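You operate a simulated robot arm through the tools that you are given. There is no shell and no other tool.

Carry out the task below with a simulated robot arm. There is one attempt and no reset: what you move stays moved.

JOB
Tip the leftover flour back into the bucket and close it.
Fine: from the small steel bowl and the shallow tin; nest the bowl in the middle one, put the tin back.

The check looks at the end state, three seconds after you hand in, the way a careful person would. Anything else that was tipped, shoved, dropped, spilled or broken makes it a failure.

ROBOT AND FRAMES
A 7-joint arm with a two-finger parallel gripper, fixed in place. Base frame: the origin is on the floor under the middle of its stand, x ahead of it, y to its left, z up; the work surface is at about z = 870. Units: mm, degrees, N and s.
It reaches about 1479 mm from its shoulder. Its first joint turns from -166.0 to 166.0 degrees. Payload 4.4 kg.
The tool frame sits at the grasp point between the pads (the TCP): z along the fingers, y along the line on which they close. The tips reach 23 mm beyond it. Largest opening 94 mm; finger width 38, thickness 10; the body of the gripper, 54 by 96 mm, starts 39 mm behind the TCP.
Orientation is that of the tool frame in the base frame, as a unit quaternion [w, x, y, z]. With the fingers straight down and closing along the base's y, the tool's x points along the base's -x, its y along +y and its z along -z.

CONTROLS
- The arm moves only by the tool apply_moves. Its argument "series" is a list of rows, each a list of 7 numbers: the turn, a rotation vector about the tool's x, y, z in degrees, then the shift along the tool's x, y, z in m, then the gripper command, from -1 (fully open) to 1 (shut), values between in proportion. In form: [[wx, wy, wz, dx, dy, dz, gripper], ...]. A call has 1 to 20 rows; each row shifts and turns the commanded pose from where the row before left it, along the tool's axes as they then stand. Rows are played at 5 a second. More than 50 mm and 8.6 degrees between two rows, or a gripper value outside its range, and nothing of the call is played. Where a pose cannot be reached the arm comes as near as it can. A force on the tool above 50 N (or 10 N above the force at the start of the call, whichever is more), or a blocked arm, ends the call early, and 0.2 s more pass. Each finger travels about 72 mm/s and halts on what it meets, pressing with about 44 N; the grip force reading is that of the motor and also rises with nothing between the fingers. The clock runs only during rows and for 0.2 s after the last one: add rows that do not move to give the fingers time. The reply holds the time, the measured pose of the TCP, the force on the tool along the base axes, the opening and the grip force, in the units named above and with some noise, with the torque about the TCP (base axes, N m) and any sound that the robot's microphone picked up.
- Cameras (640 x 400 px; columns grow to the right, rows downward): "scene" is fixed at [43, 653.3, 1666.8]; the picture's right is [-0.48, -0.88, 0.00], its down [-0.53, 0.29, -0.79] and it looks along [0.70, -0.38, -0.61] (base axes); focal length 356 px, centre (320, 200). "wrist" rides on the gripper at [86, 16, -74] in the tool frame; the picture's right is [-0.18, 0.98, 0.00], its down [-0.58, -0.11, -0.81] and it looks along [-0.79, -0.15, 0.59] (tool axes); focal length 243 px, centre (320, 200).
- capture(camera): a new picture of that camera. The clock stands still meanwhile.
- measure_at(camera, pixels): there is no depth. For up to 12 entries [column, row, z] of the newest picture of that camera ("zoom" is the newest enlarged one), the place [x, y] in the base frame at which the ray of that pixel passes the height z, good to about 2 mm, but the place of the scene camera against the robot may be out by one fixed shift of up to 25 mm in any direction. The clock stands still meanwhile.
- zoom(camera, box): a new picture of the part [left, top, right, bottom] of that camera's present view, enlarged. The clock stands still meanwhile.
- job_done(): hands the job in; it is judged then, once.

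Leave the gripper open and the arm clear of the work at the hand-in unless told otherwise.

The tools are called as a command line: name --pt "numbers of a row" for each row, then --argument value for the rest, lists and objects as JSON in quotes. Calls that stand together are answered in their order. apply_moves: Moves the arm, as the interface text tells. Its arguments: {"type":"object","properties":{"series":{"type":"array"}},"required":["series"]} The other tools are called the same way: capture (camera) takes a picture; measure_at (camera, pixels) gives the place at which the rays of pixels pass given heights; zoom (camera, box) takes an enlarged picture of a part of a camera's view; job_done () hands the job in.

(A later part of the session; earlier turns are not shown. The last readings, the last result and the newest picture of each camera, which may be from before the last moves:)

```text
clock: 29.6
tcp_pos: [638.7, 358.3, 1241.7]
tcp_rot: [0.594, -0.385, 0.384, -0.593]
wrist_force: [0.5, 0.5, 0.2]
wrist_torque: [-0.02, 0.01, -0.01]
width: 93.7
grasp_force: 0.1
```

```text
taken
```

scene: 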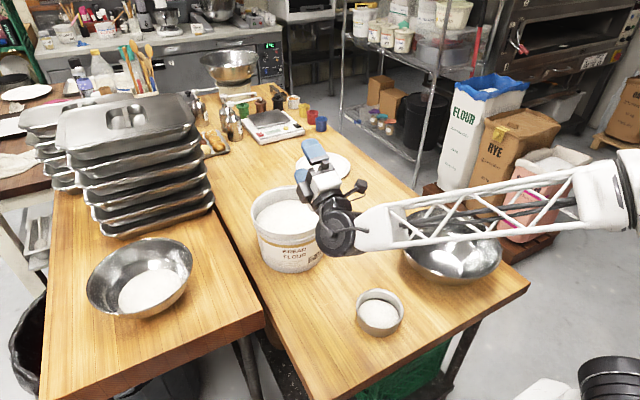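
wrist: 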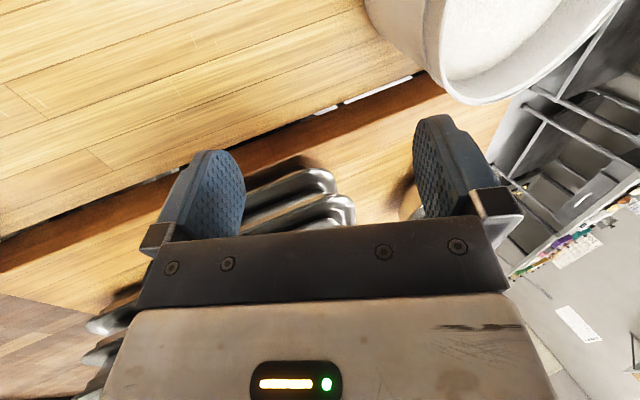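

The rehearsal ended exactly as predicted, and the arm stays clear. Next I'll rise and turn the hand back to straight down.

apply_moves --pt "0 0 0 0 -0.0457 0.0203 -1" --pt "0 0 0 0 -0.0457 0.0203 -1" --pt "-7.6 0 0 0 0 0 -1" --pt "-7.6 0 0 0 0 0 -1" --pt "-7.6 0 0 0 0 0 -1" --pt "-7.6 0 0 0 0 0 -1" --pt "-7.6 0 0 0 0 0 -1" --pt "-7.6 0 0 0 0 0 -1" --pt "-7.6 0 0 0 0 0 -1" --pt "-7.6 0 0 0 0 0 -1" --pt "-7.6 0 0 0 0 0 -1" --pt "-7.6 0 0 0 0 0 -1" --pt "-7.6 0 0 0 0 0 -1" --pt "-7.6 0 0 0 0 0 -1" --pt "-7.6 0 0 0 0 0 -1" --pt "-7.6 0 0 0 0 0 -1" --pt "-7.6 0 0 0 0 0 -1" --pt "0 0 0 0 0 0 -1"

apply_moves --pt "0 0 8.2 0 0 0 -1" --pt "0 0 8.2 0 0 0 -1" --pt "0 0 8.2 0 0 0 -1" --pt "0 0 8.2 0 0 0 -1" --pt "0 0 8.2 0 0 0 -1" --pt "0 0 8.2 0 0 0 -1" --pt "0 0 8.2 0 0 0 -1" --pt "0 0 8.2 0 0 0 -1" --pt "0 0 8.2 0 0 0 -1" --pt "0 0 8.2 0 0 0 -1" --pt "0 0 8.0 0 0 0 -1" --pt "0 0 0 0 0 0 -1"

```text
clock: 33.4
tcp_pos: [638.7, 358.3, 1341.1]
tcp_rot: [0.0, -0.707, 0.707, 0.001]
wrist_force: [0.3, -0.3, 0.4]
wrist_torque: [-0.01, -0.01, -0.01]
width: 93.8
grasp_force: 0.1
```

```text
clock: 36.0
tcp_pos: [640.3, 358.4, 1343.1]
tcp_rot: [0.001, 0.001, 1.0, 0.0]
wrist_force: [-0.1, 0.2, -1.2]
wrist_torque: [0.0, 0.02, 0.01]
width: 94.0
grasp_force: 0.0
```

Now I'll go to the pre-grasp above the small bowl's right (−y) rim, leaning 21° along the wall, at about (737,607,1086).

apply_moves --pt "0 0 0 -0.0139 0.0356 0.0204 -1" --pt "0 0 0 -0.0139 0.0356 0.0204 -1" --pt "0 0 0 -0.0139 0.0356 0.0204 -1" --pt "0 0 0 -0.0139 0.0356 0.0204 -1" --pt "0 0 0 -0.0139 0.0356 0.0204 -1" --pt "0 0 0 -0.0139 0.0356 0.0204 -1" --pt "0 0 0 -0.0139 0.0356 0.0204 -1" --pt "-7 0 0 0 0 0 -1" --pt "-7 0 0 0 0 0 -1" --pt "-7 0 0 0 0 0 -1" --pt "0 0 0 0 -0.0136 0.0355 -1" --pt "0 0 0 0 -0.0136 0.0355 -1" --pt "0 0 0 0 -0.0136 0.0355 -1" --pt "0 0 0 0 0 0 -1"

capture --camera "wrist"

zoom --camera "scene" --box '[70, 150, 270, 330]'

```text
clock: 39.0
tcp_pos: [736.4, 607.8, 1084.4]
tcp_rot: [0.0, 0.001, 0.983, 0.181]
wrist_force: [0.0, 0.2, 0.1]
wrist_torque: [-0.03, 0.01, 0.0]
width: 94.0
grasp_force: 0.1
```

```text
taken
```

wrist: 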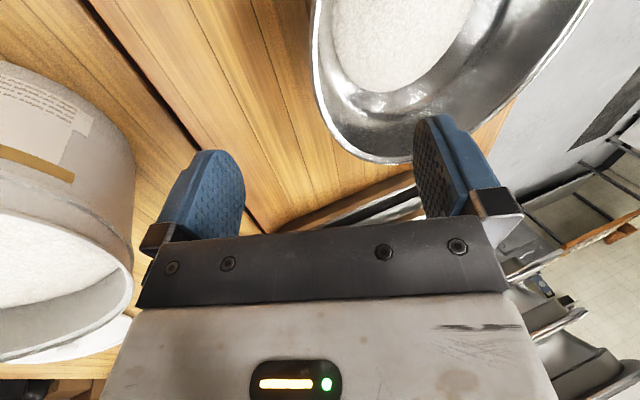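

```text
2.22 times, centred on (170, 240) of scene
```

zoom: 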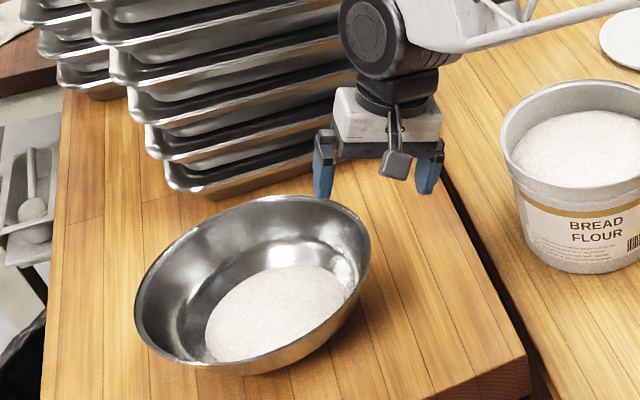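

The rim's right part is visible (313,50)–(365,157). I'll measure rim points at z = 1009 to check the bowl's centre.

zoom --camera "wrist" --box '[290, 0, 450, 180]'

measure_at --camera "wrist" --pixels '[[313, 20, 1009], [313, 50, 1009], [318, 85, 1009], [330, 120, 1009], [350, 147, 1009], [385, 163, 1009], [570, 40, 1009]]'

```text
2.22 times, centred on (370, 90) of wrist
```

zoom: 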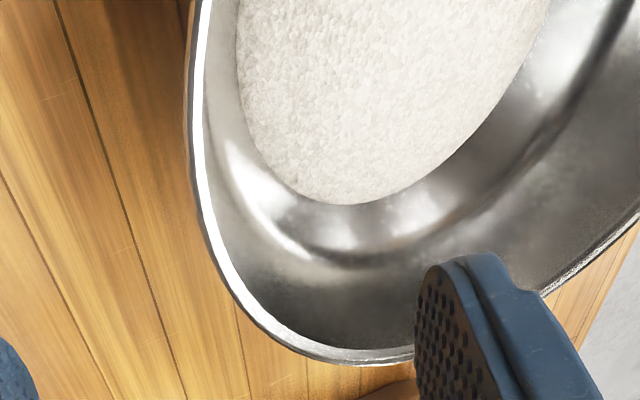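

```text
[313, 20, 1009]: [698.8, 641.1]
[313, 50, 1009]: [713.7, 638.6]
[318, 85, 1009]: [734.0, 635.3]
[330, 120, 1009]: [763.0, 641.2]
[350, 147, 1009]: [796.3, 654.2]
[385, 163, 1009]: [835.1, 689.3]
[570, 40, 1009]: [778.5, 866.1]
```

measure_at --camera "wrist" --pixels '[[311.4, 22.5, 1009], [310.5, 67.5, 1009], [318.2, 105.8, 1009], [331.7, 132.8, 1009], [356.5, 155.3, 1009], [383.5, 163, 1009], [478, 128.3, 1009], [310.5, 67.5, 1003], [383.5, 163, 1003], [478, 128.3, 1003]]'

```text
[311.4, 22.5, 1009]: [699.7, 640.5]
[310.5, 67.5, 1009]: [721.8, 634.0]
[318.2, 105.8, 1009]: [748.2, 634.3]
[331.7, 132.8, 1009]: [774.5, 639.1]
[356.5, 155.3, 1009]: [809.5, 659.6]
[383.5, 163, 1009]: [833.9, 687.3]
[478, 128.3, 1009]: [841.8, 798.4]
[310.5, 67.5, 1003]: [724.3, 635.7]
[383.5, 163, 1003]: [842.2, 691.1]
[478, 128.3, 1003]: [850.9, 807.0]
```

The rim fits a circle centred at (737,747.5), radius 114, so the −y rim wall is at y about 635. I'll advance 98 mm along the fingers with 2 mm correction, still open.

apply_moves --pt "0 0 0 0 -0.0009 0.0245 -1" --pt "0 0 0 0 -0.0009 0.0245 -1" --pt "0 0 0 0 0 0.0245 -1" --pt "0 0 0 0 0 0.0245 -1" --pt "0 0 0 0 0 0 -1"

zoom --camera "scene" --box '[70, 190, 270, 330]'

capture --camera "wrist"

```text
clock: 40.2
tcp_pos: [737.2, 640.2, 993.7]
tcp_rot: [0.0, 0.001, 0.983, 0.182]
wrist_force: [0.2, 0.6, 0.3]
wrist_torque: [0.0, -0.01, 0.03]
width: 94.2
grasp_force: 0.0
```

```text
2.86 times, centred on (170, 260) of scene
```

zoom: 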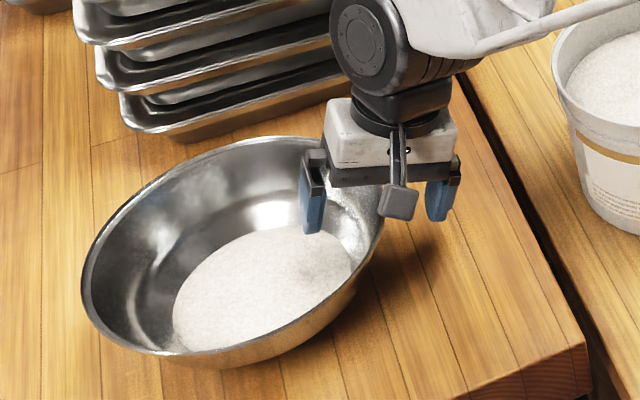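

```text
taken
```

wrist: 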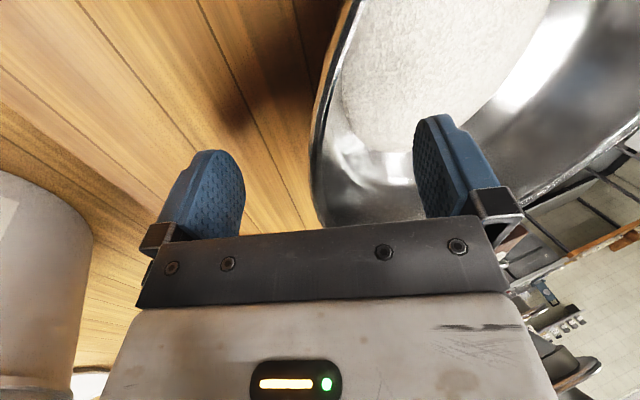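

One finger is inside and one outside, with the rim about midway between them. Now I'll close the gripper and hold still.

apply_moves --pt "0 0 0 0 0 0 1" --pt "0 0 0 0 0 0 1" --pt "0 0 0 0 0 0 1" --pt "0 0 0 0 0 0 1" --pt "0 0 0 0 0 0 1" --pt "0 0 0 0 0 0 1"

zoom --camera "scene" --box '[70, 190, 270, 330]'

```text
clock: 41.6
tcp_pos: [737.6, 639.8, 995.2]
tcp_rot: [0.002, 0.0, 0.983, 0.183]
wrist_force: [0.0, 2.7, 11.9]
wrist_torque: [2.02, 0.02, -0.09]
width: 10.6
grasp_force: 44.4
```

```text
2.86 times, centred on (170, 260) of scene
```

zoom: 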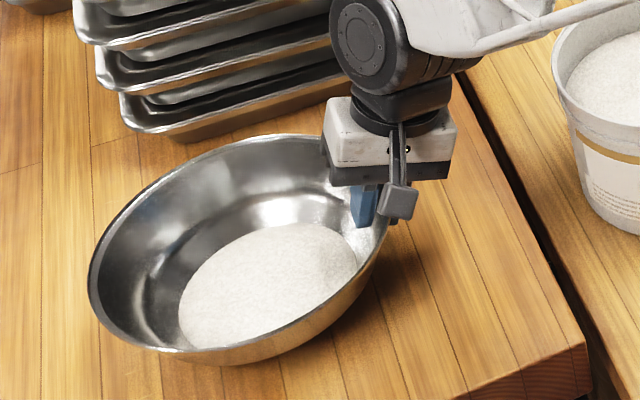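

The grip holds at 10.6 mm, but a 12 N push and 2 Nm torque about x show the wall leans more than 21° and the bowl's far edge is pressing on the table. I'll lean the hand further in small steps to relieve that before lifting.

apply_moves --pt "-2 0 0 0 0 0 1" --pt "-2 0 0 0 0 0 1" --pt "0 0 0 0 0 0 1"

```text
clock: 42.4
tcp_pos: [737.5, 641.0, 993.9]
tcp_rot: [0.0, -0.001, 0.976, 0.217]
wrist_force: [3.7, -6.0, 12.7]
wrist_torque: [-0.01, -0.3, -0.21]
width: 9.4
grasp_force: 43.9
```

The torque about x is now near zero, and what's left is a preload of about 12 N straight up. Next I'll lift gently by 10 mm and read the forces.

apply_moves --pt "0 0 0 0 0.0021 -0.0045 1" --pt "0 0 0 0 0.0021 -0.0045 1" --pt "0 0 0 0 0 0 1"

zoom --camera "scene" --box '[70, 190, 270, 330]'

```text
clock: 43.2
tcp_pos: [736.8, 641.4, 1003.3]
tcp_rot: [0.001, 0.0, 0.977, 0.215]
wrist_force: [-0.1, -0.1, -4.3]
wrist_torque: [-0.45, -0.01, 0.01]
width: 9.5
grasp_force: 43.8
```

```text
2.86 times, centred on (170, 260) of scene
```

zoom: 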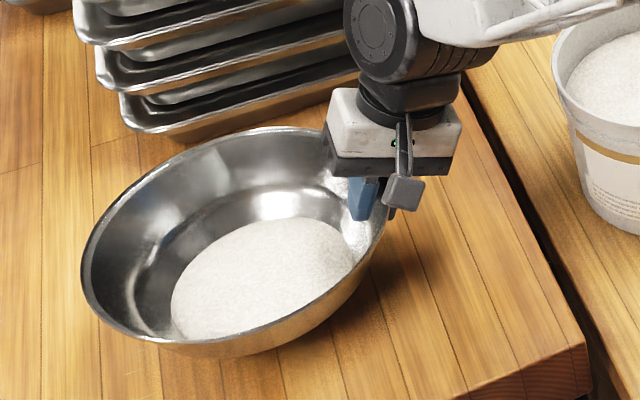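

The bowl is off the table and hangs level: 4.3 N of weight, 0.45 Nm. I'll lift it straight up about 200 mm, gently.

apply_moves --pt "0 0 0 0 0.0085 -0.0181 1" --pt "0 0 0 0 0.0127 -0.0272 1" --pt "0 0 0 0 0.0127 -0.0272 1" --pt "0 0 0 0 0.0127 -0.0272 1" --pt "0 0 0 0 0.0127 -0.0272 1" --pt "0 0 0 0 0.0127 -0.0272 1" --pt "0 0 0 0 0.0085 -0.0181 1" --pt "0 0 0 0 0.0042 -0.0091 1" --pt "0 0 0 0 0 0 1"

capture --camera "scene"

```text
clock: 45.2
tcp_pos: [735.8, 640.1, 1203.1]
tcp_rot: [0.001, 0.0, 0.976, 0.216]
wrist_force: [-0.1, 0.2, -4.3]
wrist_torque: [-0.47, -0.01, 0.03]
width: 11.2
grasp_force: 43.9
```

```text
taken
```

scene: 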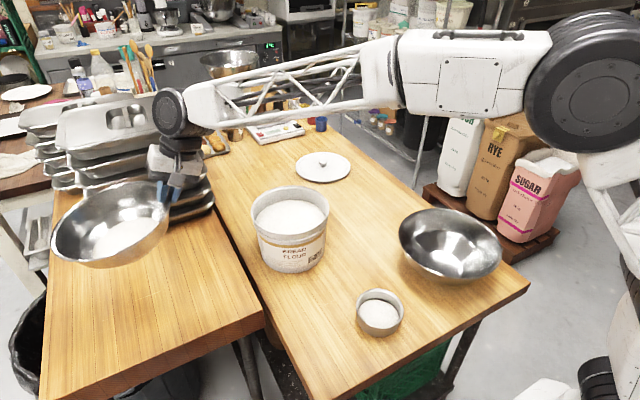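

The bowl is up and steady. Next I'll carry it right 284 mm (−y), level.

apply_moves --pt "0 0 0 0 -0.0136 -0.0063 1" --pt "0 0 0 0 -0.0272 -0.0127 1" --pt "0 0 0 0 -0.0272 -0.0127 1" --pt "0 0 0 0 -0.0272 -0.0127 1" --pt "0 0 0 0 -0.0272 -0.0127 1" --pt "0 0 0 0 -0.0272 -0.0127 1" --pt "0 0 0 0 -0.0272 -0.0127 1" --pt "0 0 0 0 -0.0272 -0.0127 1" --pt "0 0 0 0 -0.0272 -0.0127 1" --pt "0 0 0 0 -0.0181 -0.0085 1" --pt "0 0 0 0 -0.0082 -0.0038 1" --pt "0 0 0 0 0 0 1"

apply_moves --pt "0 1.69 -3.63 0 0 0 1" --pt "0 3.38 -7.25 0 0 0 1" --pt "0 3.38 -7.25 0 0 0 1" --pt "0 3.38 -7.25 0 0 0 1" --pt "0 3.38 -7.25 0 0 0 1" --pt "0 3.38 -7.25 0 0 0 1" --pt "0 3.38 -7.25 0 0 0 1" --pt "0 3.38 -7.25 0 0 0 1" --pt "0 3.38 -7.25 0 0 0 1" --pt "0 3.38 -7.25 0 0 0 1" --pt "0 3.38 -7.25 0 0 0 1" --pt "0 2.54 -5.44 0 0 0 1" --pt "0 0 0 0 0 0 1"

capture --camera "scene"

```text
clock: 47.8
tcp_pos: [735.8, 357.2, 1201.6]
tcp_rot: [0.0, 0.0, 0.976, 0.216]
wrist_force: [0.1, -0.1, -4.0]
wrist_torque: [-0.45, 0.01, 0.01]
width: 10.8
grasp_force: 43.9
```

```text
clock: 50.6
tcp_pos: [737.3, 356.7, 1204.0]
tcp_rot: [0.153, 0.691, -0.69, -0.152]
wrist_force: [0.3, -0.3, -3.7]
wrist_torque: [0.03, -0.49, 0.0]
width: 10.2
grasp_force: 44.0
```

```text
taken
```

scene: 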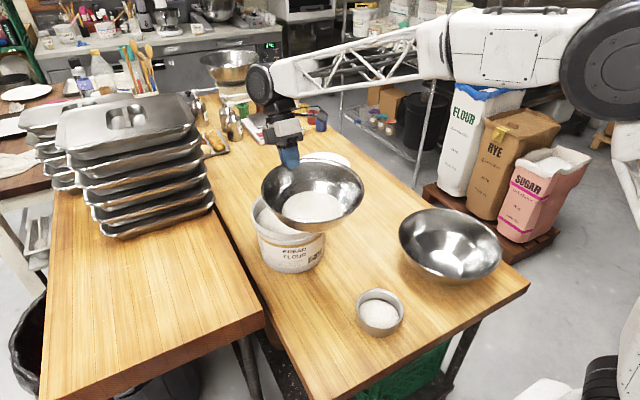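

The bowl is now on the robot side of the hand, level, at 3.7–4.3 N. I'll zoom in to check its tilt and the flour.

zoom --camera "scene" --box '[230, 110, 390, 280]'

measure_at --camera "scene" --pixels '[[261, 188, 1236], [364, 190, 1236], [300, 162, 1236], [333, 231, 1236]]'

```text
2.35 times, centred on (310, 195) of scene
```

zoom: 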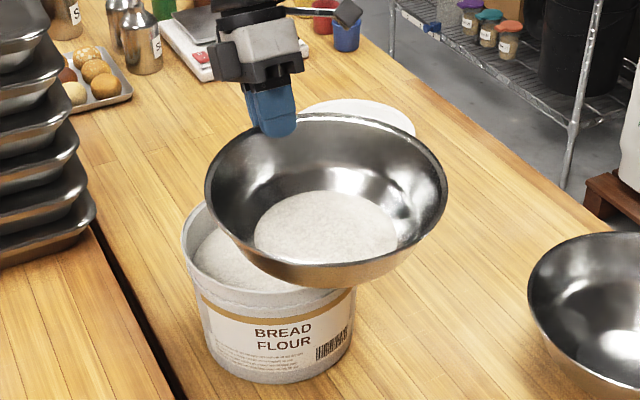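

```text
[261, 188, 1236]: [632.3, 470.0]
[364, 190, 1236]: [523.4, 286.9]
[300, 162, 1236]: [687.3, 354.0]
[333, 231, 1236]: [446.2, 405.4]
```

The bowl is level with the flour settled. Next I'll carry it forward 270 mm and down 60 mm, so the lip is over the bucket.

apply_moves --pt "0 0 0 0 -0.0135 -0.003 1" --pt "0 0 0 0 -0.027 -0.006 1" --pt "0 0 0 0 -0.027 -0.006 1" --pt "0 0 0 0 -0.027 -0.006 1" --pt "0 0 0 0 -0.027 -0.006 1" --pt "0 0 0 0 -0.027 -0.006 1" --pt "0 0 0 0 -0.027 -0.006 1" --pt "0 0 0 0 -0.027 -0.006 1" --pt "0 0 0 0 -0.027 -0.006 1" --pt "0 0 0 0 -0.027 -0.006 1" --pt "0 0 0 0 -0.0135 -0.003 1" --pt "0 0 0 0 0 0 1"

capture --camera "scene"

zoom --camera "scene" --box '[210, 90, 370, 270]'

capture --camera "wrist"

```text
clock: 53.2
tcp_pos: [1008.7, 355.4, 1143.5]
tcp_rot: [0.152, 0.691, -0.69, -0.153]
wrist_force: [-0.1, 0.4, -4.2]
wrist_torque: [0.02, -0.5, 0.06]
width: 9.9
grasp_force: 44.5
```

```text
taken
```

scene: 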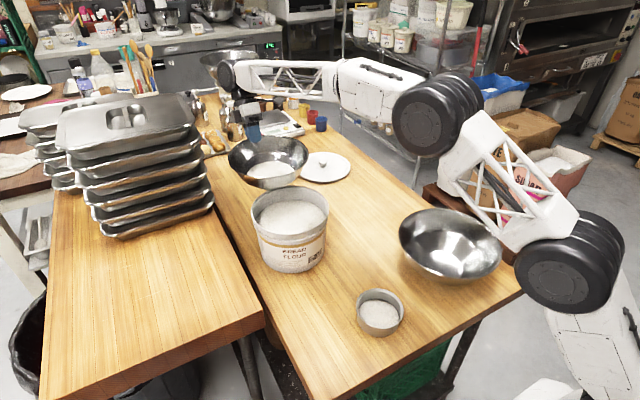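

```text
2.22 times, centred on (290, 180) of scene
```

zoom: 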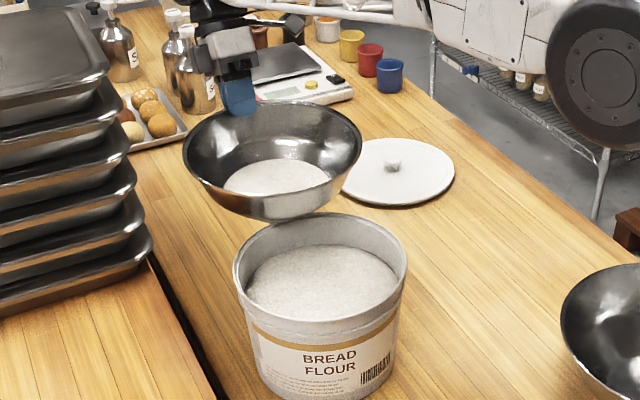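

```text
taken
```

wrist: 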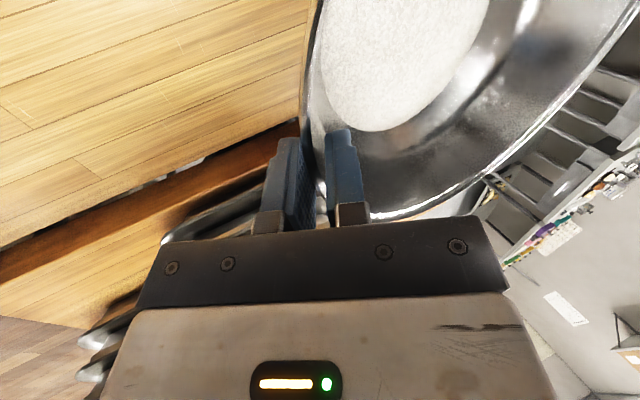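

measure_at --camera "scene" --pixels '[[227.8, 162, 1175], [308.9, 157.5, 1175], [267.5, 136.3, 1175], [272, 176.8, 1175], [227.8, 162, 1160], [308.9, 157.5, 1160], [267.5, 136.3, 1160], [272, 176.8, 1160]]'

zoom --camera "wrist" --box '[220, 0, 480, 240]'

```text
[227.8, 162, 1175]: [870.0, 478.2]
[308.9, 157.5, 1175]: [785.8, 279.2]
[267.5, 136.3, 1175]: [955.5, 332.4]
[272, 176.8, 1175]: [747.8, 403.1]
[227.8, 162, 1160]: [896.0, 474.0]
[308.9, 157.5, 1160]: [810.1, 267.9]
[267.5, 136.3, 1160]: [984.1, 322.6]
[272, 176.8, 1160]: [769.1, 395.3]
```

```text
1.67 times, centred on (350, 120) of wrist
```

zoom: 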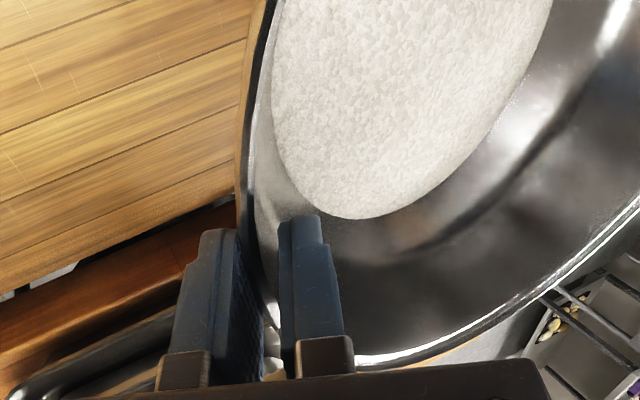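

The scene view suggests the bowl sags a few degrees toward its lip, which puts the lip near (790,355,1127), over the bucket. I'll start tipping slowly about that lip, 30° first.

apply_moves --pt "5 0 0 0 0.01009 -0.01625 1" --pt "5 0 0 0 0.01009 -0.01625 1" --pt "5 0 0 0 0.01009 -0.01625 1" --pt "5 0 0 0 0.01009 -0.01625 1" --pt "0 0 0 0 0 0 1"

zoom --camera "scene" --box '[210, 90, 370, 270]'

```text
clock: 54.4
tcp_pos: [987.7, 354.7, 1218.3]
tcp_rot: [0.029, 0.707, -0.706, -0.029]
wrist_force: [-0.8, 0.5, -4.4]
wrist_torque: [0.01, -0.36, 0.0]
width: 8.9
grasp_force: 44.3
```

```text
2.22 times, centred on (290, 180) of scene
```

zoom: 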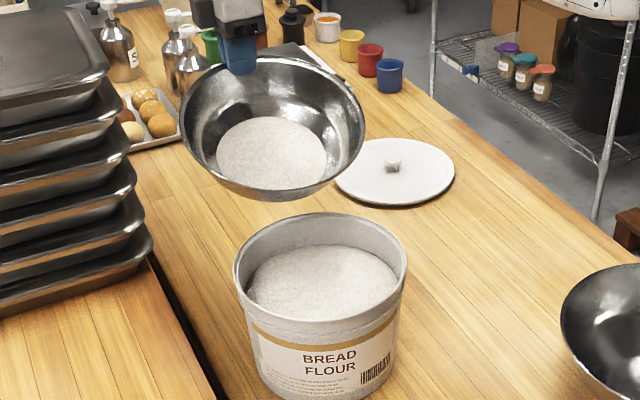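

The flour hasn't moved yet at about 28° of tilt and the lip is over the bucket. I'll continue by another 20°.

apply_moves --pt "5 0 0 0 0.01009 -0.01625 1" --pt "5 0 0 0 0.01009 -0.01625 1" --pt "5 0 0 0 0.01009 -0.01625 1" --pt "5 0 0 0 0.01009 -0.01625 1" --pt "0 0 0 0 0 0 1"

zoom --camera "scene" --box '[210, 90, 370, 270]'

```text
clock: 55.6
tcp_pos: [942.9, 356.1, 1281.2]
tcp_rot: [0.094, -0.701, 0.701, -0.094]
wrist_force: [0.1, 0.1, -4.6]
wrist_torque: [-0.02, -0.2, -0.01]
width: 9.0
grasp_force: 44.3
```

```text
2.22 times, centred on (290, 180) of scene
```

zoom: 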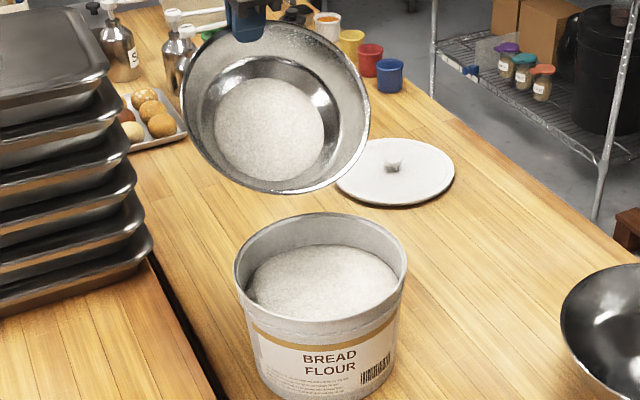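

The flour still clings at about 45°. I'll continue another 20° while lowering the lip about 30 mm toward the bucket.

apply_moves --pt "5 0 0 0 0.012 -0.009 1" --pt "5 0 0 0 0.0127 -0.0092 1" --pt "5 0 0 0 0.0133 -0.0095 1" --pt "5 0 0 0 0.0138 -0.00975 1" --pt "0 0 0 0 0 0 1"

zoom --camera "scene" --box '[210, 90, 370, 270]'

```text
clock: 56.8
tcp_pos: [882.4, 355.0, 1294.7]
tcp_rot: [-0.214, 0.674, -0.674, 0.213]
wrist_force: [0.4, 0.3, -5.0]
wrist_torque: [0.0, -0.05, 0.03]
width: 9.2
grasp_force: 43.5
```

```text
2.22 times, centred on (290, 180) of scene
```

zoom: 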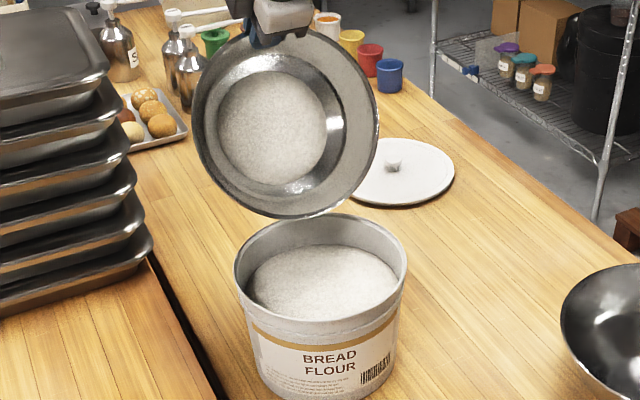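

The flour is still in place at about 65°, with the lip just above the bucket opening. I'll continue slowly, 5° at a time, for another 30°.

apply_moves --pt "5 0 0 0 0.01009 -0.01625 1" --pt "5 0 0 0 0.01009 -0.01625 1" --pt "5 0 0 0 0.01009 -0.01625 1" --pt "0 0 0 0 0 0 1"

zoom --camera "scene" --box '[210, 90, 370, 270]'

```text
clock: 57.8
tcp_pos: [828.4, 355.2, 1312.1]
tcp_rot: [0.3, -0.64, 0.64, -0.3]
wrist_force: [0.8, -0.9, -4.8]
wrist_torque: [0.02, 0.1, 0.03]
width: 9.1
grasp_force: 44.2
```

```text
2.22 times, centred on (290, 180) of scene
```

zoom: 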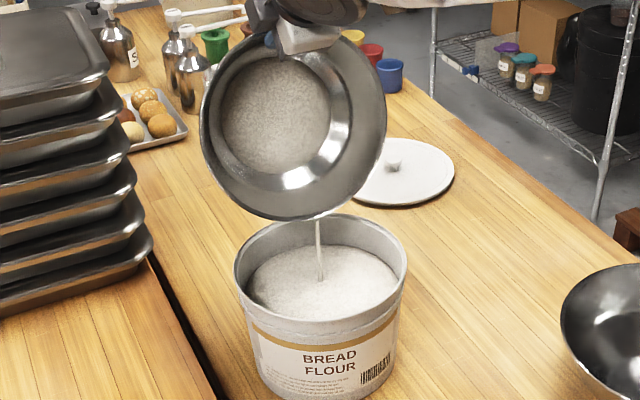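

A stream of flour is running from the lip (zoom 318,220) into the bucket (zoom 320,283). I'll tip a bit more and hold while it runs.

apply_moves --pt "5 0 0 0 0.01009 -0.01625 1" --pt "0 0 0 0 0 0 1" --pt "0 0 0 0 0 0 1" --pt "0 0 0 0 0 0 1" --pt "0 0 0 0 0 0 1" --pt "0 0 0 0 0 0 1"

zoom --camera "scene" --box '[210, 90, 370, 270]'

```text
clock: 59.2
tcp_pos: [809.2, 355.6, 1315.6]
tcp_rot: [-0.327, 0.627, -0.627, 0.327]
wrist_force: [0.4, 0.0, -3.7]
wrist_torque: [0.01, 0.11, -0.01]
width: 9.2
grasp_force: 43.6
```

```text
2.22 times, centred on (290, 180) of scene
```

zoom: 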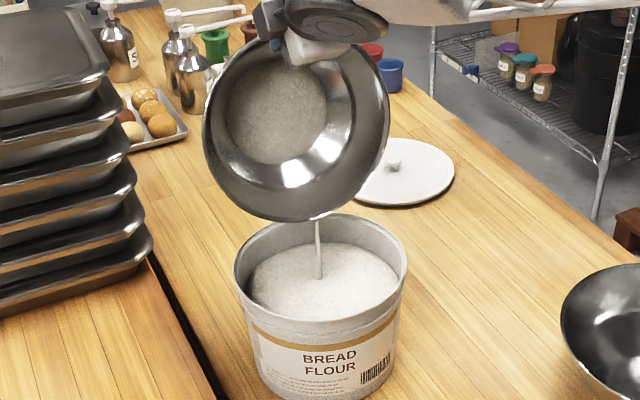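

The force dropped to 3.7 N and the stream is still landing well inside the bucket. I'll tip 10° more and keep holding.

apply_moves --pt "5 0 0 0 0.01009 -0.01625 1" --pt "0 0 0 0 0 0 1" --pt "0 0 0 0 0 0 1" --pt "0 0 0 0 0 0 1" --pt "5 0 0 0 0.01009 -0.01625 1" --pt "0 0 0 0 0 0 1" --pt "0 0 0 0 0 0 1" --pt "0 0 0 0 0 0 1" --pt "0 0 0 0 0 0 1"

zoom --camera "scene" --box '[210, 90, 370, 270]'

```text
clock: 61.2
tcp_pos: [771.0, 354.8, 1315.6]
tcp_rot: [0.381, -0.596, 0.596, -0.38]
wrist_force: [-0.8, 1.0, -3.2]
wrist_torque: [0.02, 0.13, -0.02]
width: 8.9
grasp_force: 43.8
```

```text
2.22 times, centred on (290, 180) of scene
```

zoom: 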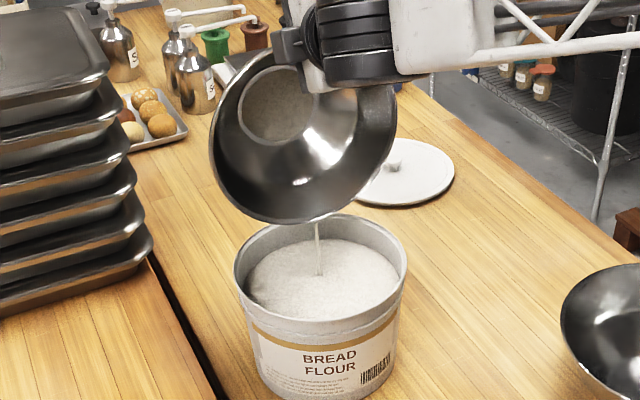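

The flour in the bowl is shrinking and the stream continues into the bucket. I'll keep tipping in steps.

apply_moves --pt "5 0 0 0 0.01009 -0.01625 1" --pt "0 0 0 0 0 0 1" --pt "0 0 0 0 0 0 1" --pt "5 0 0 0 0.01009 -0.01625 1" --pt "0 0 0 0 0 0 1" --pt "0 0 0 0 0 0 1" --pt "5 0 0 0 0.01009 -0.01625 1" --pt "0 0 0 0 0 0 1" --pt "0 0 0 0 0 0 1" --pt "0 0 0 0 0 0 1" --pt "0 0 0 0 0 0 1" --pt "0 0 0 0 0 0 1"

zoom --camera "scene" --box '[210, 90, 370, 270]'

```text
clock: 63.8
tcp_pos: [717.0, 357.4, 1302.5]
tcp_rot: [0.455, -0.541, 0.541, -0.455]
wrist_force: [0.3, -0.2, -2.7]
wrist_torque: [-0.04, 0.19, 0.0]
width: 9.0
grasp_force: 43.8
```

```text
2.22 times, centred on (290, 180) of scene
```

zoom: 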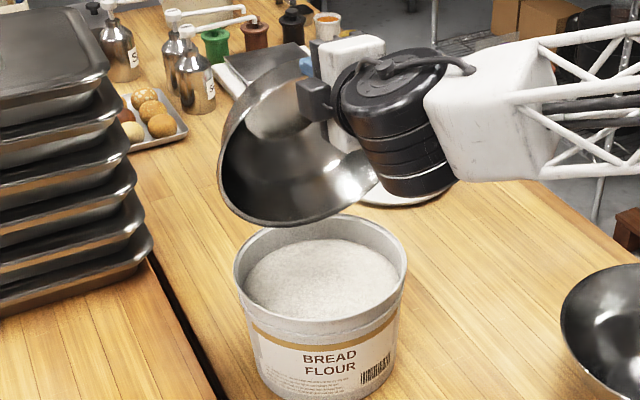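

No stream shows now and the force is 2.7 N. I'll tip about 20° further and hold, to make sure the bowl is empty.

apply_moves --pt "5 0 0 0 0.01009 -0.01625 1" --pt "5 0 0 0 0.01009 -0.01625 1" --pt "0 0 0 0 0 0 1" --pt "0 0 0 0 0 0 1" --pt "5 0 0 0 0.01009 -0.01625 1" --pt "5 0 0 0 0.01009 -0.01625 1" --pt "0 0 0 0 0 0 1" --pt "0 0 0 0 0 0 1" --pt "0 0 0 0 0 0 1" --pt "0 0 0 0 0 0 1" --pt "0 0 0 0 0 0 1" --pt "0 0 0 0 0 0 1" --pt "0 0 0 0 0 0 1"

capture --camera "scene"

zoom --camera "scene" --box '[210, 90, 370, 270]'

capture --camera "wrist"

```text
clock: 66.6
tcp_pos: [650.0, 356.0, 1266.8]
tcp_rot: [-0.542, 0.454, -0.455, 0.542]
wrist_force: [0.8, 0.4, -2.6]
wrist_torque: [0.01, 0.33, -0.02]
width: 9.2
grasp_force: 44.2
```

```text
taken
```

scene: 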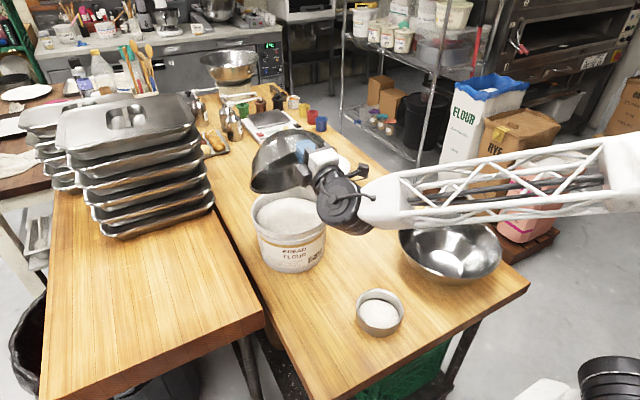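

```text
2.22 times, centred on (290, 180) of scene
```

zoom: 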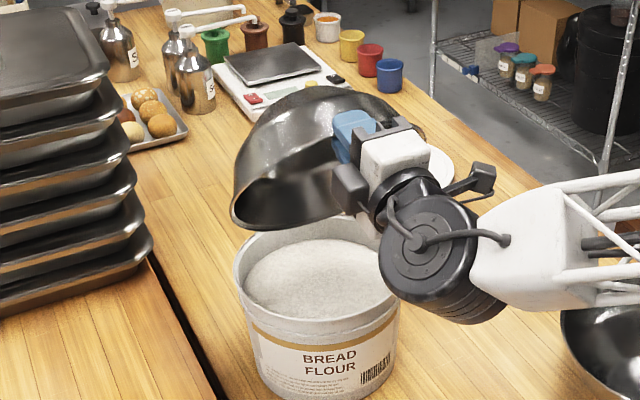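

```text
taken
```

wrist: 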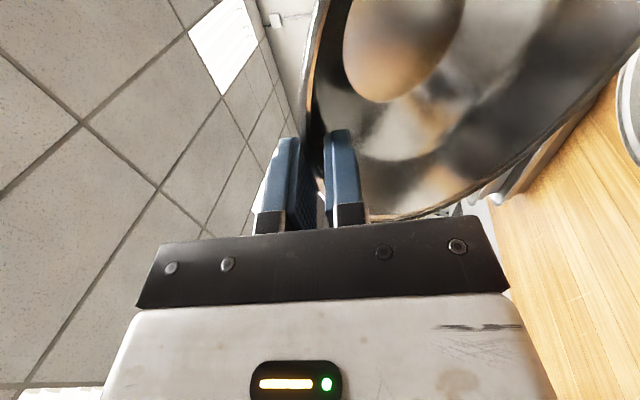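

The inside of the bowl shows only reflections in the wrist view. I'll zoom to confirm it's empty.

zoom --camera "wrist" --box '[290, 0, 570, 220]'

```text
1.82 times, centred on (430, 110) of wrist
```

zoom: 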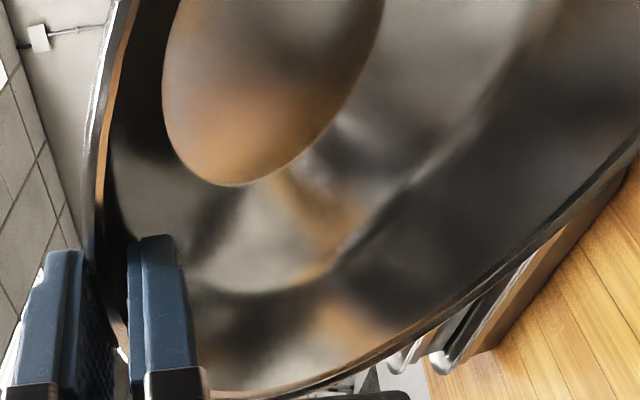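

The bowl is clean and empty. Next I'll raise it 50 mm and tip it back level along the same arc.

apply_moves --pt "0 0 0 0 -0.0246 0.0043 1" --pt "0 0 0 0 -0.0246 0.0043 1" --pt "-7.5 0 0 0 -0.01238 0.02588 1" --pt "-7.5 0 0 0 -0.01238 0.02588 1" --pt "-7.5 0 0 0 -0.01238 0.02588 1" --pt "-7.5 0 0 0 -0.01238 0.02588 1" --pt "-7.5 0 0 0 -0.01238 0.02588 1" --pt "-7.5 0 0 0 -0.01238 0.02588 1" --pt "-7.5 0 0 0 -0.01238 0.02588 1" --pt "-7.5 0 0 0 -0.01238 0.02588 1" --pt "0 0 0 0 0 0 1"

apply_moves --pt "-7.5 0 0 0 -0.01238 0.02588 1" --pt "-7.5 0 0 0 -0.01238 0.02588 1" --pt "-7.5 0 0 0 -0.01238 0.02588 1" --pt "-7.5 0 0 0 -0.01238 0.02588 1" --pt "-7.5 0 0 0 -0.01238 0.02588 1" --pt "-7.5 0 0 0 -0.01238 0.02588 1" --pt "-7.5 0 0 0 -0.01238 0.02588 1" --pt "-7.5 0 0 0 -0.01238 0.02588 1" --pt "-5 0 0 0 -0.0084 0.0171 1" --pt "0 0 0 0 0 0 1"

capture --camera "scene"

zoom --camera "scene" --box '[210, 90, 370, 270]'

```text
clock: 69.0
tcp_pos: [865.1, 356.3, 1349.8]
tcp_rot: [-0.243, 0.664, -0.664, 0.243]
wrist_force: [0.5, 0.9, -3.2]
wrist_torque: [-0.03, -0.11, 0.03]
width: 8.9
grasp_force: 44.2
```

```text
clock: 71.2
tcp_pos: [1007.2, 357.0, 1162.9]
tcp_rot: [-0.153, -0.69, 0.691, 0.152]
wrist_force: [0.6, -0.1, -2.8]
wrist_torque: [0.01, -0.33, -0.02]
width: 9.1
grasp_force: 44.0
```

```text
taken
```

scene: 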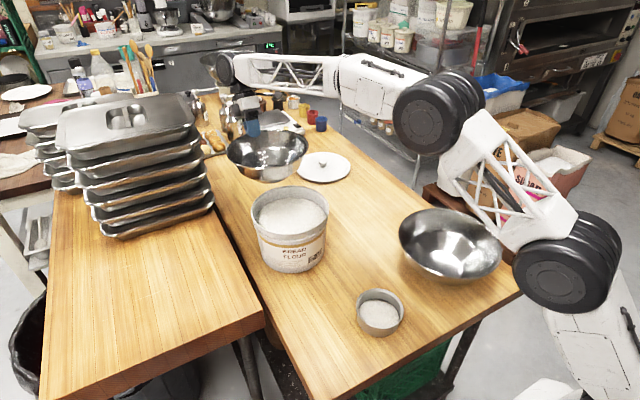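

```text
2.22 times, centred on (290, 180) of scene
```

zoom: 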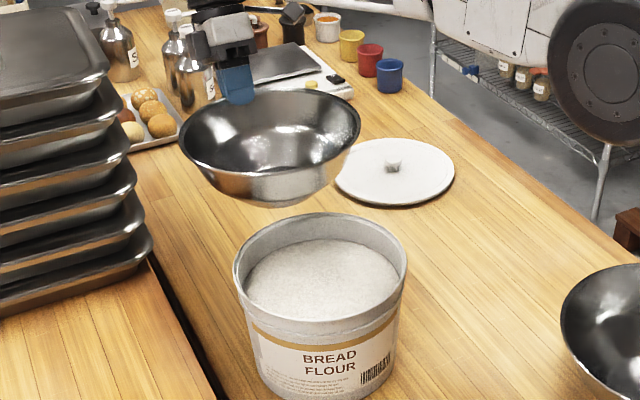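

The bowl looks level and empty, and nothing is spilled around the bucket. I'll measure its rim to learn its tilt in the grip.

measure_at --camera "scene" --pixels '[[226, 152, 1194], [308.5, 148, 1194], [268, 130.5, 1194], [272, 168, 1194], [226, 152, 1180], [308.5, 148, 1180], [268, 130.5, 1180], [272, 168, 1180]]'

capture --camera "wrist"

```text
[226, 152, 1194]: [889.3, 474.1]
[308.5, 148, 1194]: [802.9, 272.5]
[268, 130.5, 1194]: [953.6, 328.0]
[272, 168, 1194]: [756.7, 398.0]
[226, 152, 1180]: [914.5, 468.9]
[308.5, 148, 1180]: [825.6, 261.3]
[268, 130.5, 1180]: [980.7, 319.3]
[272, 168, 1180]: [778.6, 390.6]
```

```text
taken
```

wrist: 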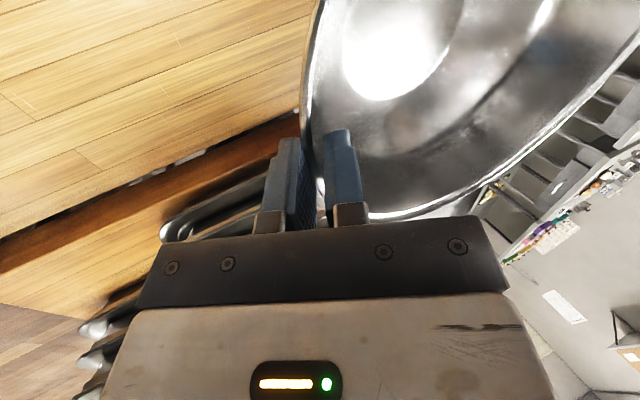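

zoom --camera "wrist" --box '[280, 0, 640, 230]'

```text
1.74 times, centred on (460, 115) of wrist
```

zoom: 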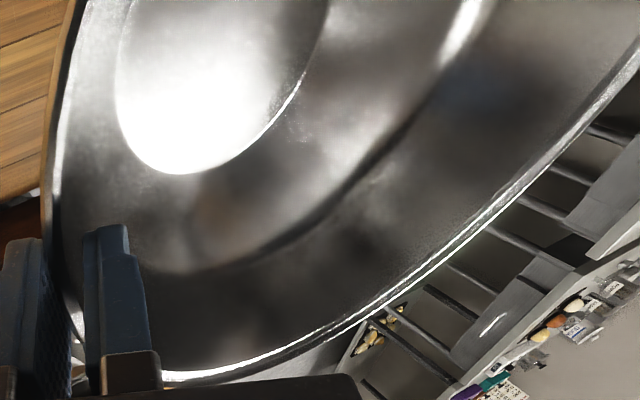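

The bowl sits within a few degrees of level in the grip, rim about 5 mm above the TCP. I'll carry it to above the middle bowl, hand at about (600,9,1183).

apply_moves --pt "0 0 0 0.0124 0.0135 0.0055 1" --pt "0 0 0 0.0249 0.02695 0.011 1" --pt "0 0 0 0.0249 0.02695 0.011 1" --pt "0 0 0 0.0249 0.02695 0.011 1" --pt "0 0 0 0.0249 0.02695 0.011 1" --pt "0 0 0 0.0249 0.02695 0.011 1" --pt "0 0 0 0.0249 0.02695 0.011 1" --pt "0 0 0 0.0249 0.02695 0.011 1" --pt "0 0 0 0.0249 0.02695 0.011 1" --pt "0 0 0 0.0249 0.02695 0.011 1" --pt "0 0 0 0.0249 0.02695 0.011 1" --pt "0 0 0 0.0249 0.02695 0.011 1" --pt "0 0 0 0.0249 0.02695 0.011 1" --pt "0 0 0 0.0249 0.02695 0.011 1" --pt "0 0 0 0.0124 0.0135 0.0055 1" --pt "0 0 0 0 0 0 1"

capture --camera "scene"

capture --camera "wrist"

```text
clock: 74.6
tcp_pos: [599.9, 7.7, 1183.4]
tcp_rot: [-0.152, -0.69, 0.691, 0.153]
wrist_force: [0.7, 0.0, -2.7]
wrist_torque: [0.02, -0.33, 0.02]
width: 8.9
grasp_force: 44.6
```

```text
taken
```

scene: 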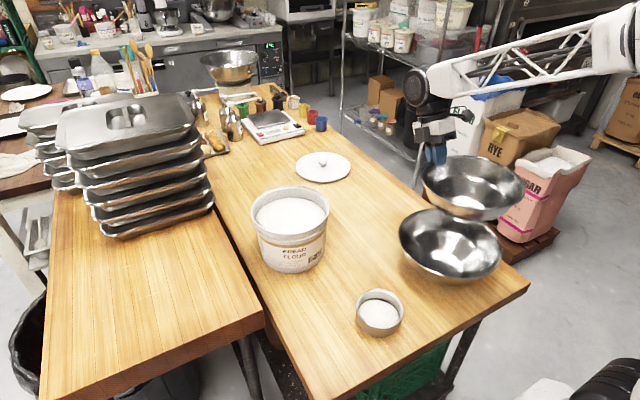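

```text
taken
```

wrist: 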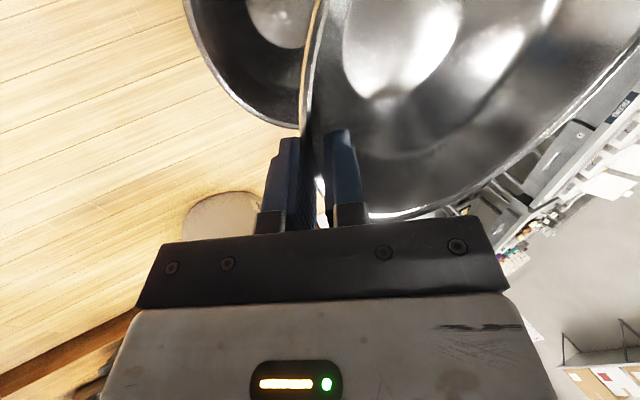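

I'm above the middle bowl. Next I'll lower about 93 mm and check the alignment of the two rims.

apply_moves --pt "0 0 0 0 -0.0098 0.0211 1" --pt "0 0 0 0 -0.0098 0.0211 1" --pt "0 0 0 0 -0.0098 0.0211 1" --pt "0 0 0 0 -0.0098 0.0211 1" --pt "0 0 0 0 0 0 1"

zoom --camera "scene" --box '[370, 130, 550, 300]'

capture --camera "wrist"

```text
clock: 75.8
tcp_pos: [598.9, 8.8, 1089.7]
tcp_rot: [0.152, 0.691, -0.691, -0.152]
wrist_force: [0.1, -0.1, -3.3]
wrist_torque: [0.02, -0.34, -0.01]
width: 8.9
grasp_force: 43.9
```

```text
2.35 times, centred on (460, 215) of scene
```

zoom: 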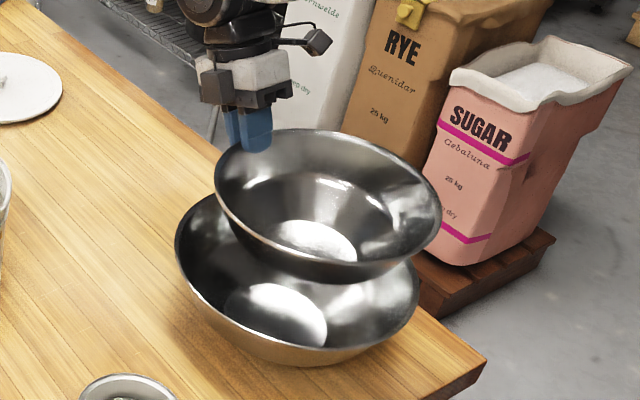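

```text
taken
```

wrist: 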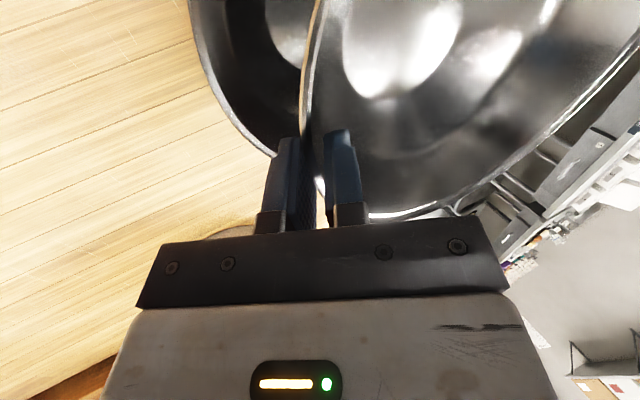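

The alignment looks good to within several mm. I'll go down another 85 mm, so the small bowl sits inside but doesn't touch.

apply_moves --pt "0 0 0 0 -0.009 0.0193 1" --pt "0 0 0 0 -0.009 0.0193 1" --pt "0 0 0 0 -0.009 0.0193 1" --pt "0 0 0 0 -0.009 0.0193 1" --pt "0 0 0 0 0 0 1"

zoom --camera "scene" --box '[370, 170, 530, 300]'

zoom --camera "wrist" --box '[160, 0, 480, 240]'

```text
clock: 77.0
tcp_pos: [600.2, 8.0, 1004.2]
tcp_rot: [0.152, 0.691, -0.69, -0.153]
wrist_force: [0.0, 0.3, -2.3]
wrist_torque: [0.03, -0.32, -0.02]
width: 8.6
grasp_force: 44.4
```

```text
3.08 times, centred on (450, 235) of scene
```

zoom: 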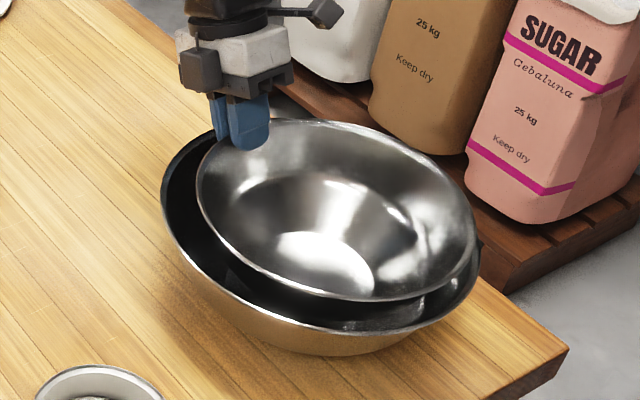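

```text
1.67 times, centred on (320, 120) of wrist
```

zoom: 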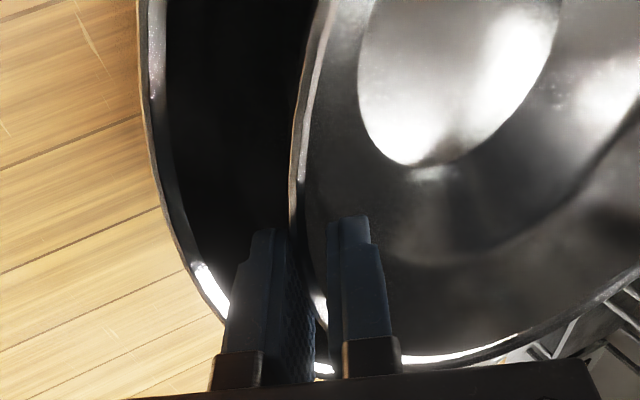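

I'll check both rims in the wrist view: middle bowl edge (210,36), (221,108), (245,168) and small bowl rim (303,102), (308,60), (317,18).

measure_at --camera "wrist" --pixels '[[210.2, 36, 978], [221, 108, 978], [245, 168, 978], [207, 0, 978], [303.2, 102, 1009], [308, 60, 1009], [317, 18, 1009], [391, 217, 1009], [480, 199, 1009]]'

```text
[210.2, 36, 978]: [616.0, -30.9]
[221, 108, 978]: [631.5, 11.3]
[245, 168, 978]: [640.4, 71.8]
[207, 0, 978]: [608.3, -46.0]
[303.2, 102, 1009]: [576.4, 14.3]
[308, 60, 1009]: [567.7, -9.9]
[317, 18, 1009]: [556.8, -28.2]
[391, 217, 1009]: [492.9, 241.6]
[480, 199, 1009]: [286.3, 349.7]
```

Both centres agree within a few mm: small about (496,8), middle about (497,9). I'll lower 36 mm in small steps, shifting 5 mm toward the robot to give the outer finger room.

apply_moves --pt "0 0 0 0 -0.00267 0.00869 1" --pt "0 0 0 0 -0.00267 0.00869 1" --pt "0 0 0 0 -0.00267 0.00869 1" --pt "0 0 0 0 -0.00267 0.00869 1" --pt "0 0 0 0 0 0 1"

capture --camera "wrist"

zoom --camera "scene" --box '[370, 170, 530, 300]'

```text
clock: 78.0
tcp_pos: [598.2, 8.5, 975.4]
tcp_rot: [-0.149, -0.691, 0.692, 0.148]
wrist_force: [-5.3, -0.7, 10.2]
wrist_torque: [0.01, 0.65, 0.05]
width: 9.9
grasp_force: 44.3
stopped in row 4: the force on the tool passed its limit at 61 N (the readings are from after the stop); the commanded pose is now the measured one
```

```text
taken
```

wrist: 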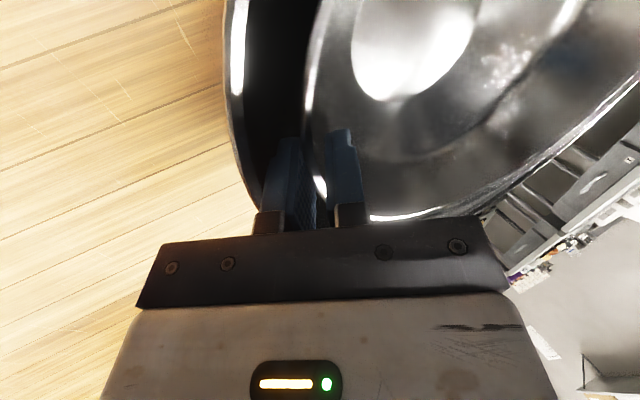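

```text
3.08 times, centred on (450, 235) of scene
```

zoom: 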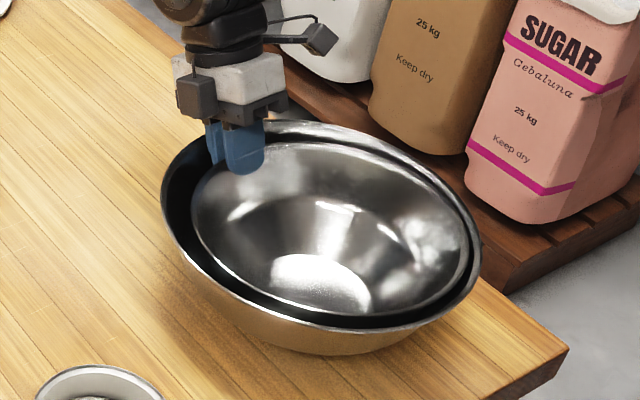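

Contact came earlier than I expected, at TCP z about 975, with 10 N upward now. I'll zoom in on both views to see what is touching before doing anything else.

zoom --camera "wrist" --box '[200, 0, 440, 240]'

zoom --camera "wrist" --box '[420, 0, 640, 240]'

zoom --camera "scene" --box '[395, 195, 505, 290]'

```text
1.67 times, centred on (320, 120) of wrist
```

zoom: 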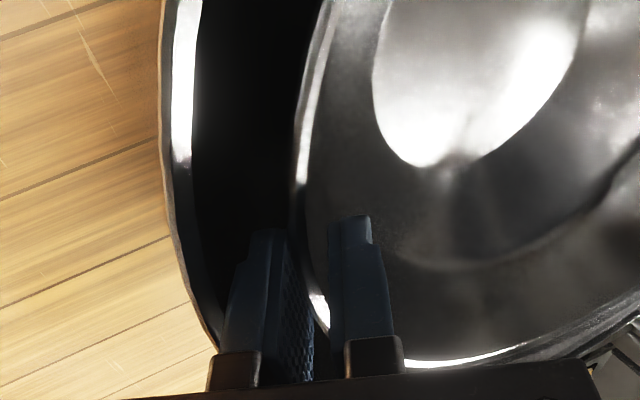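

```text
1.67 times, centred on (530, 120) of wrist
```

zoom: 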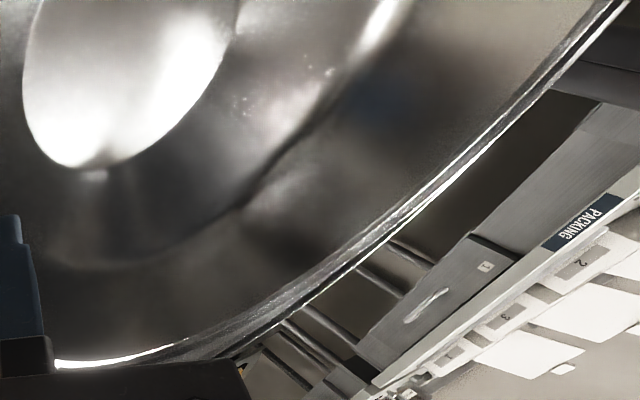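

```text
4.21 times, centred on (450, 242) of scene
```

zoom: 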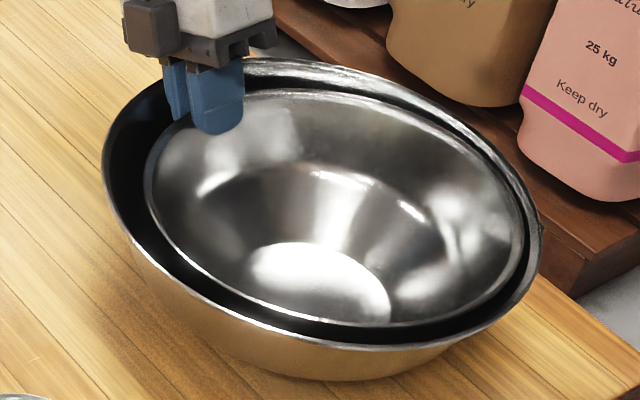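

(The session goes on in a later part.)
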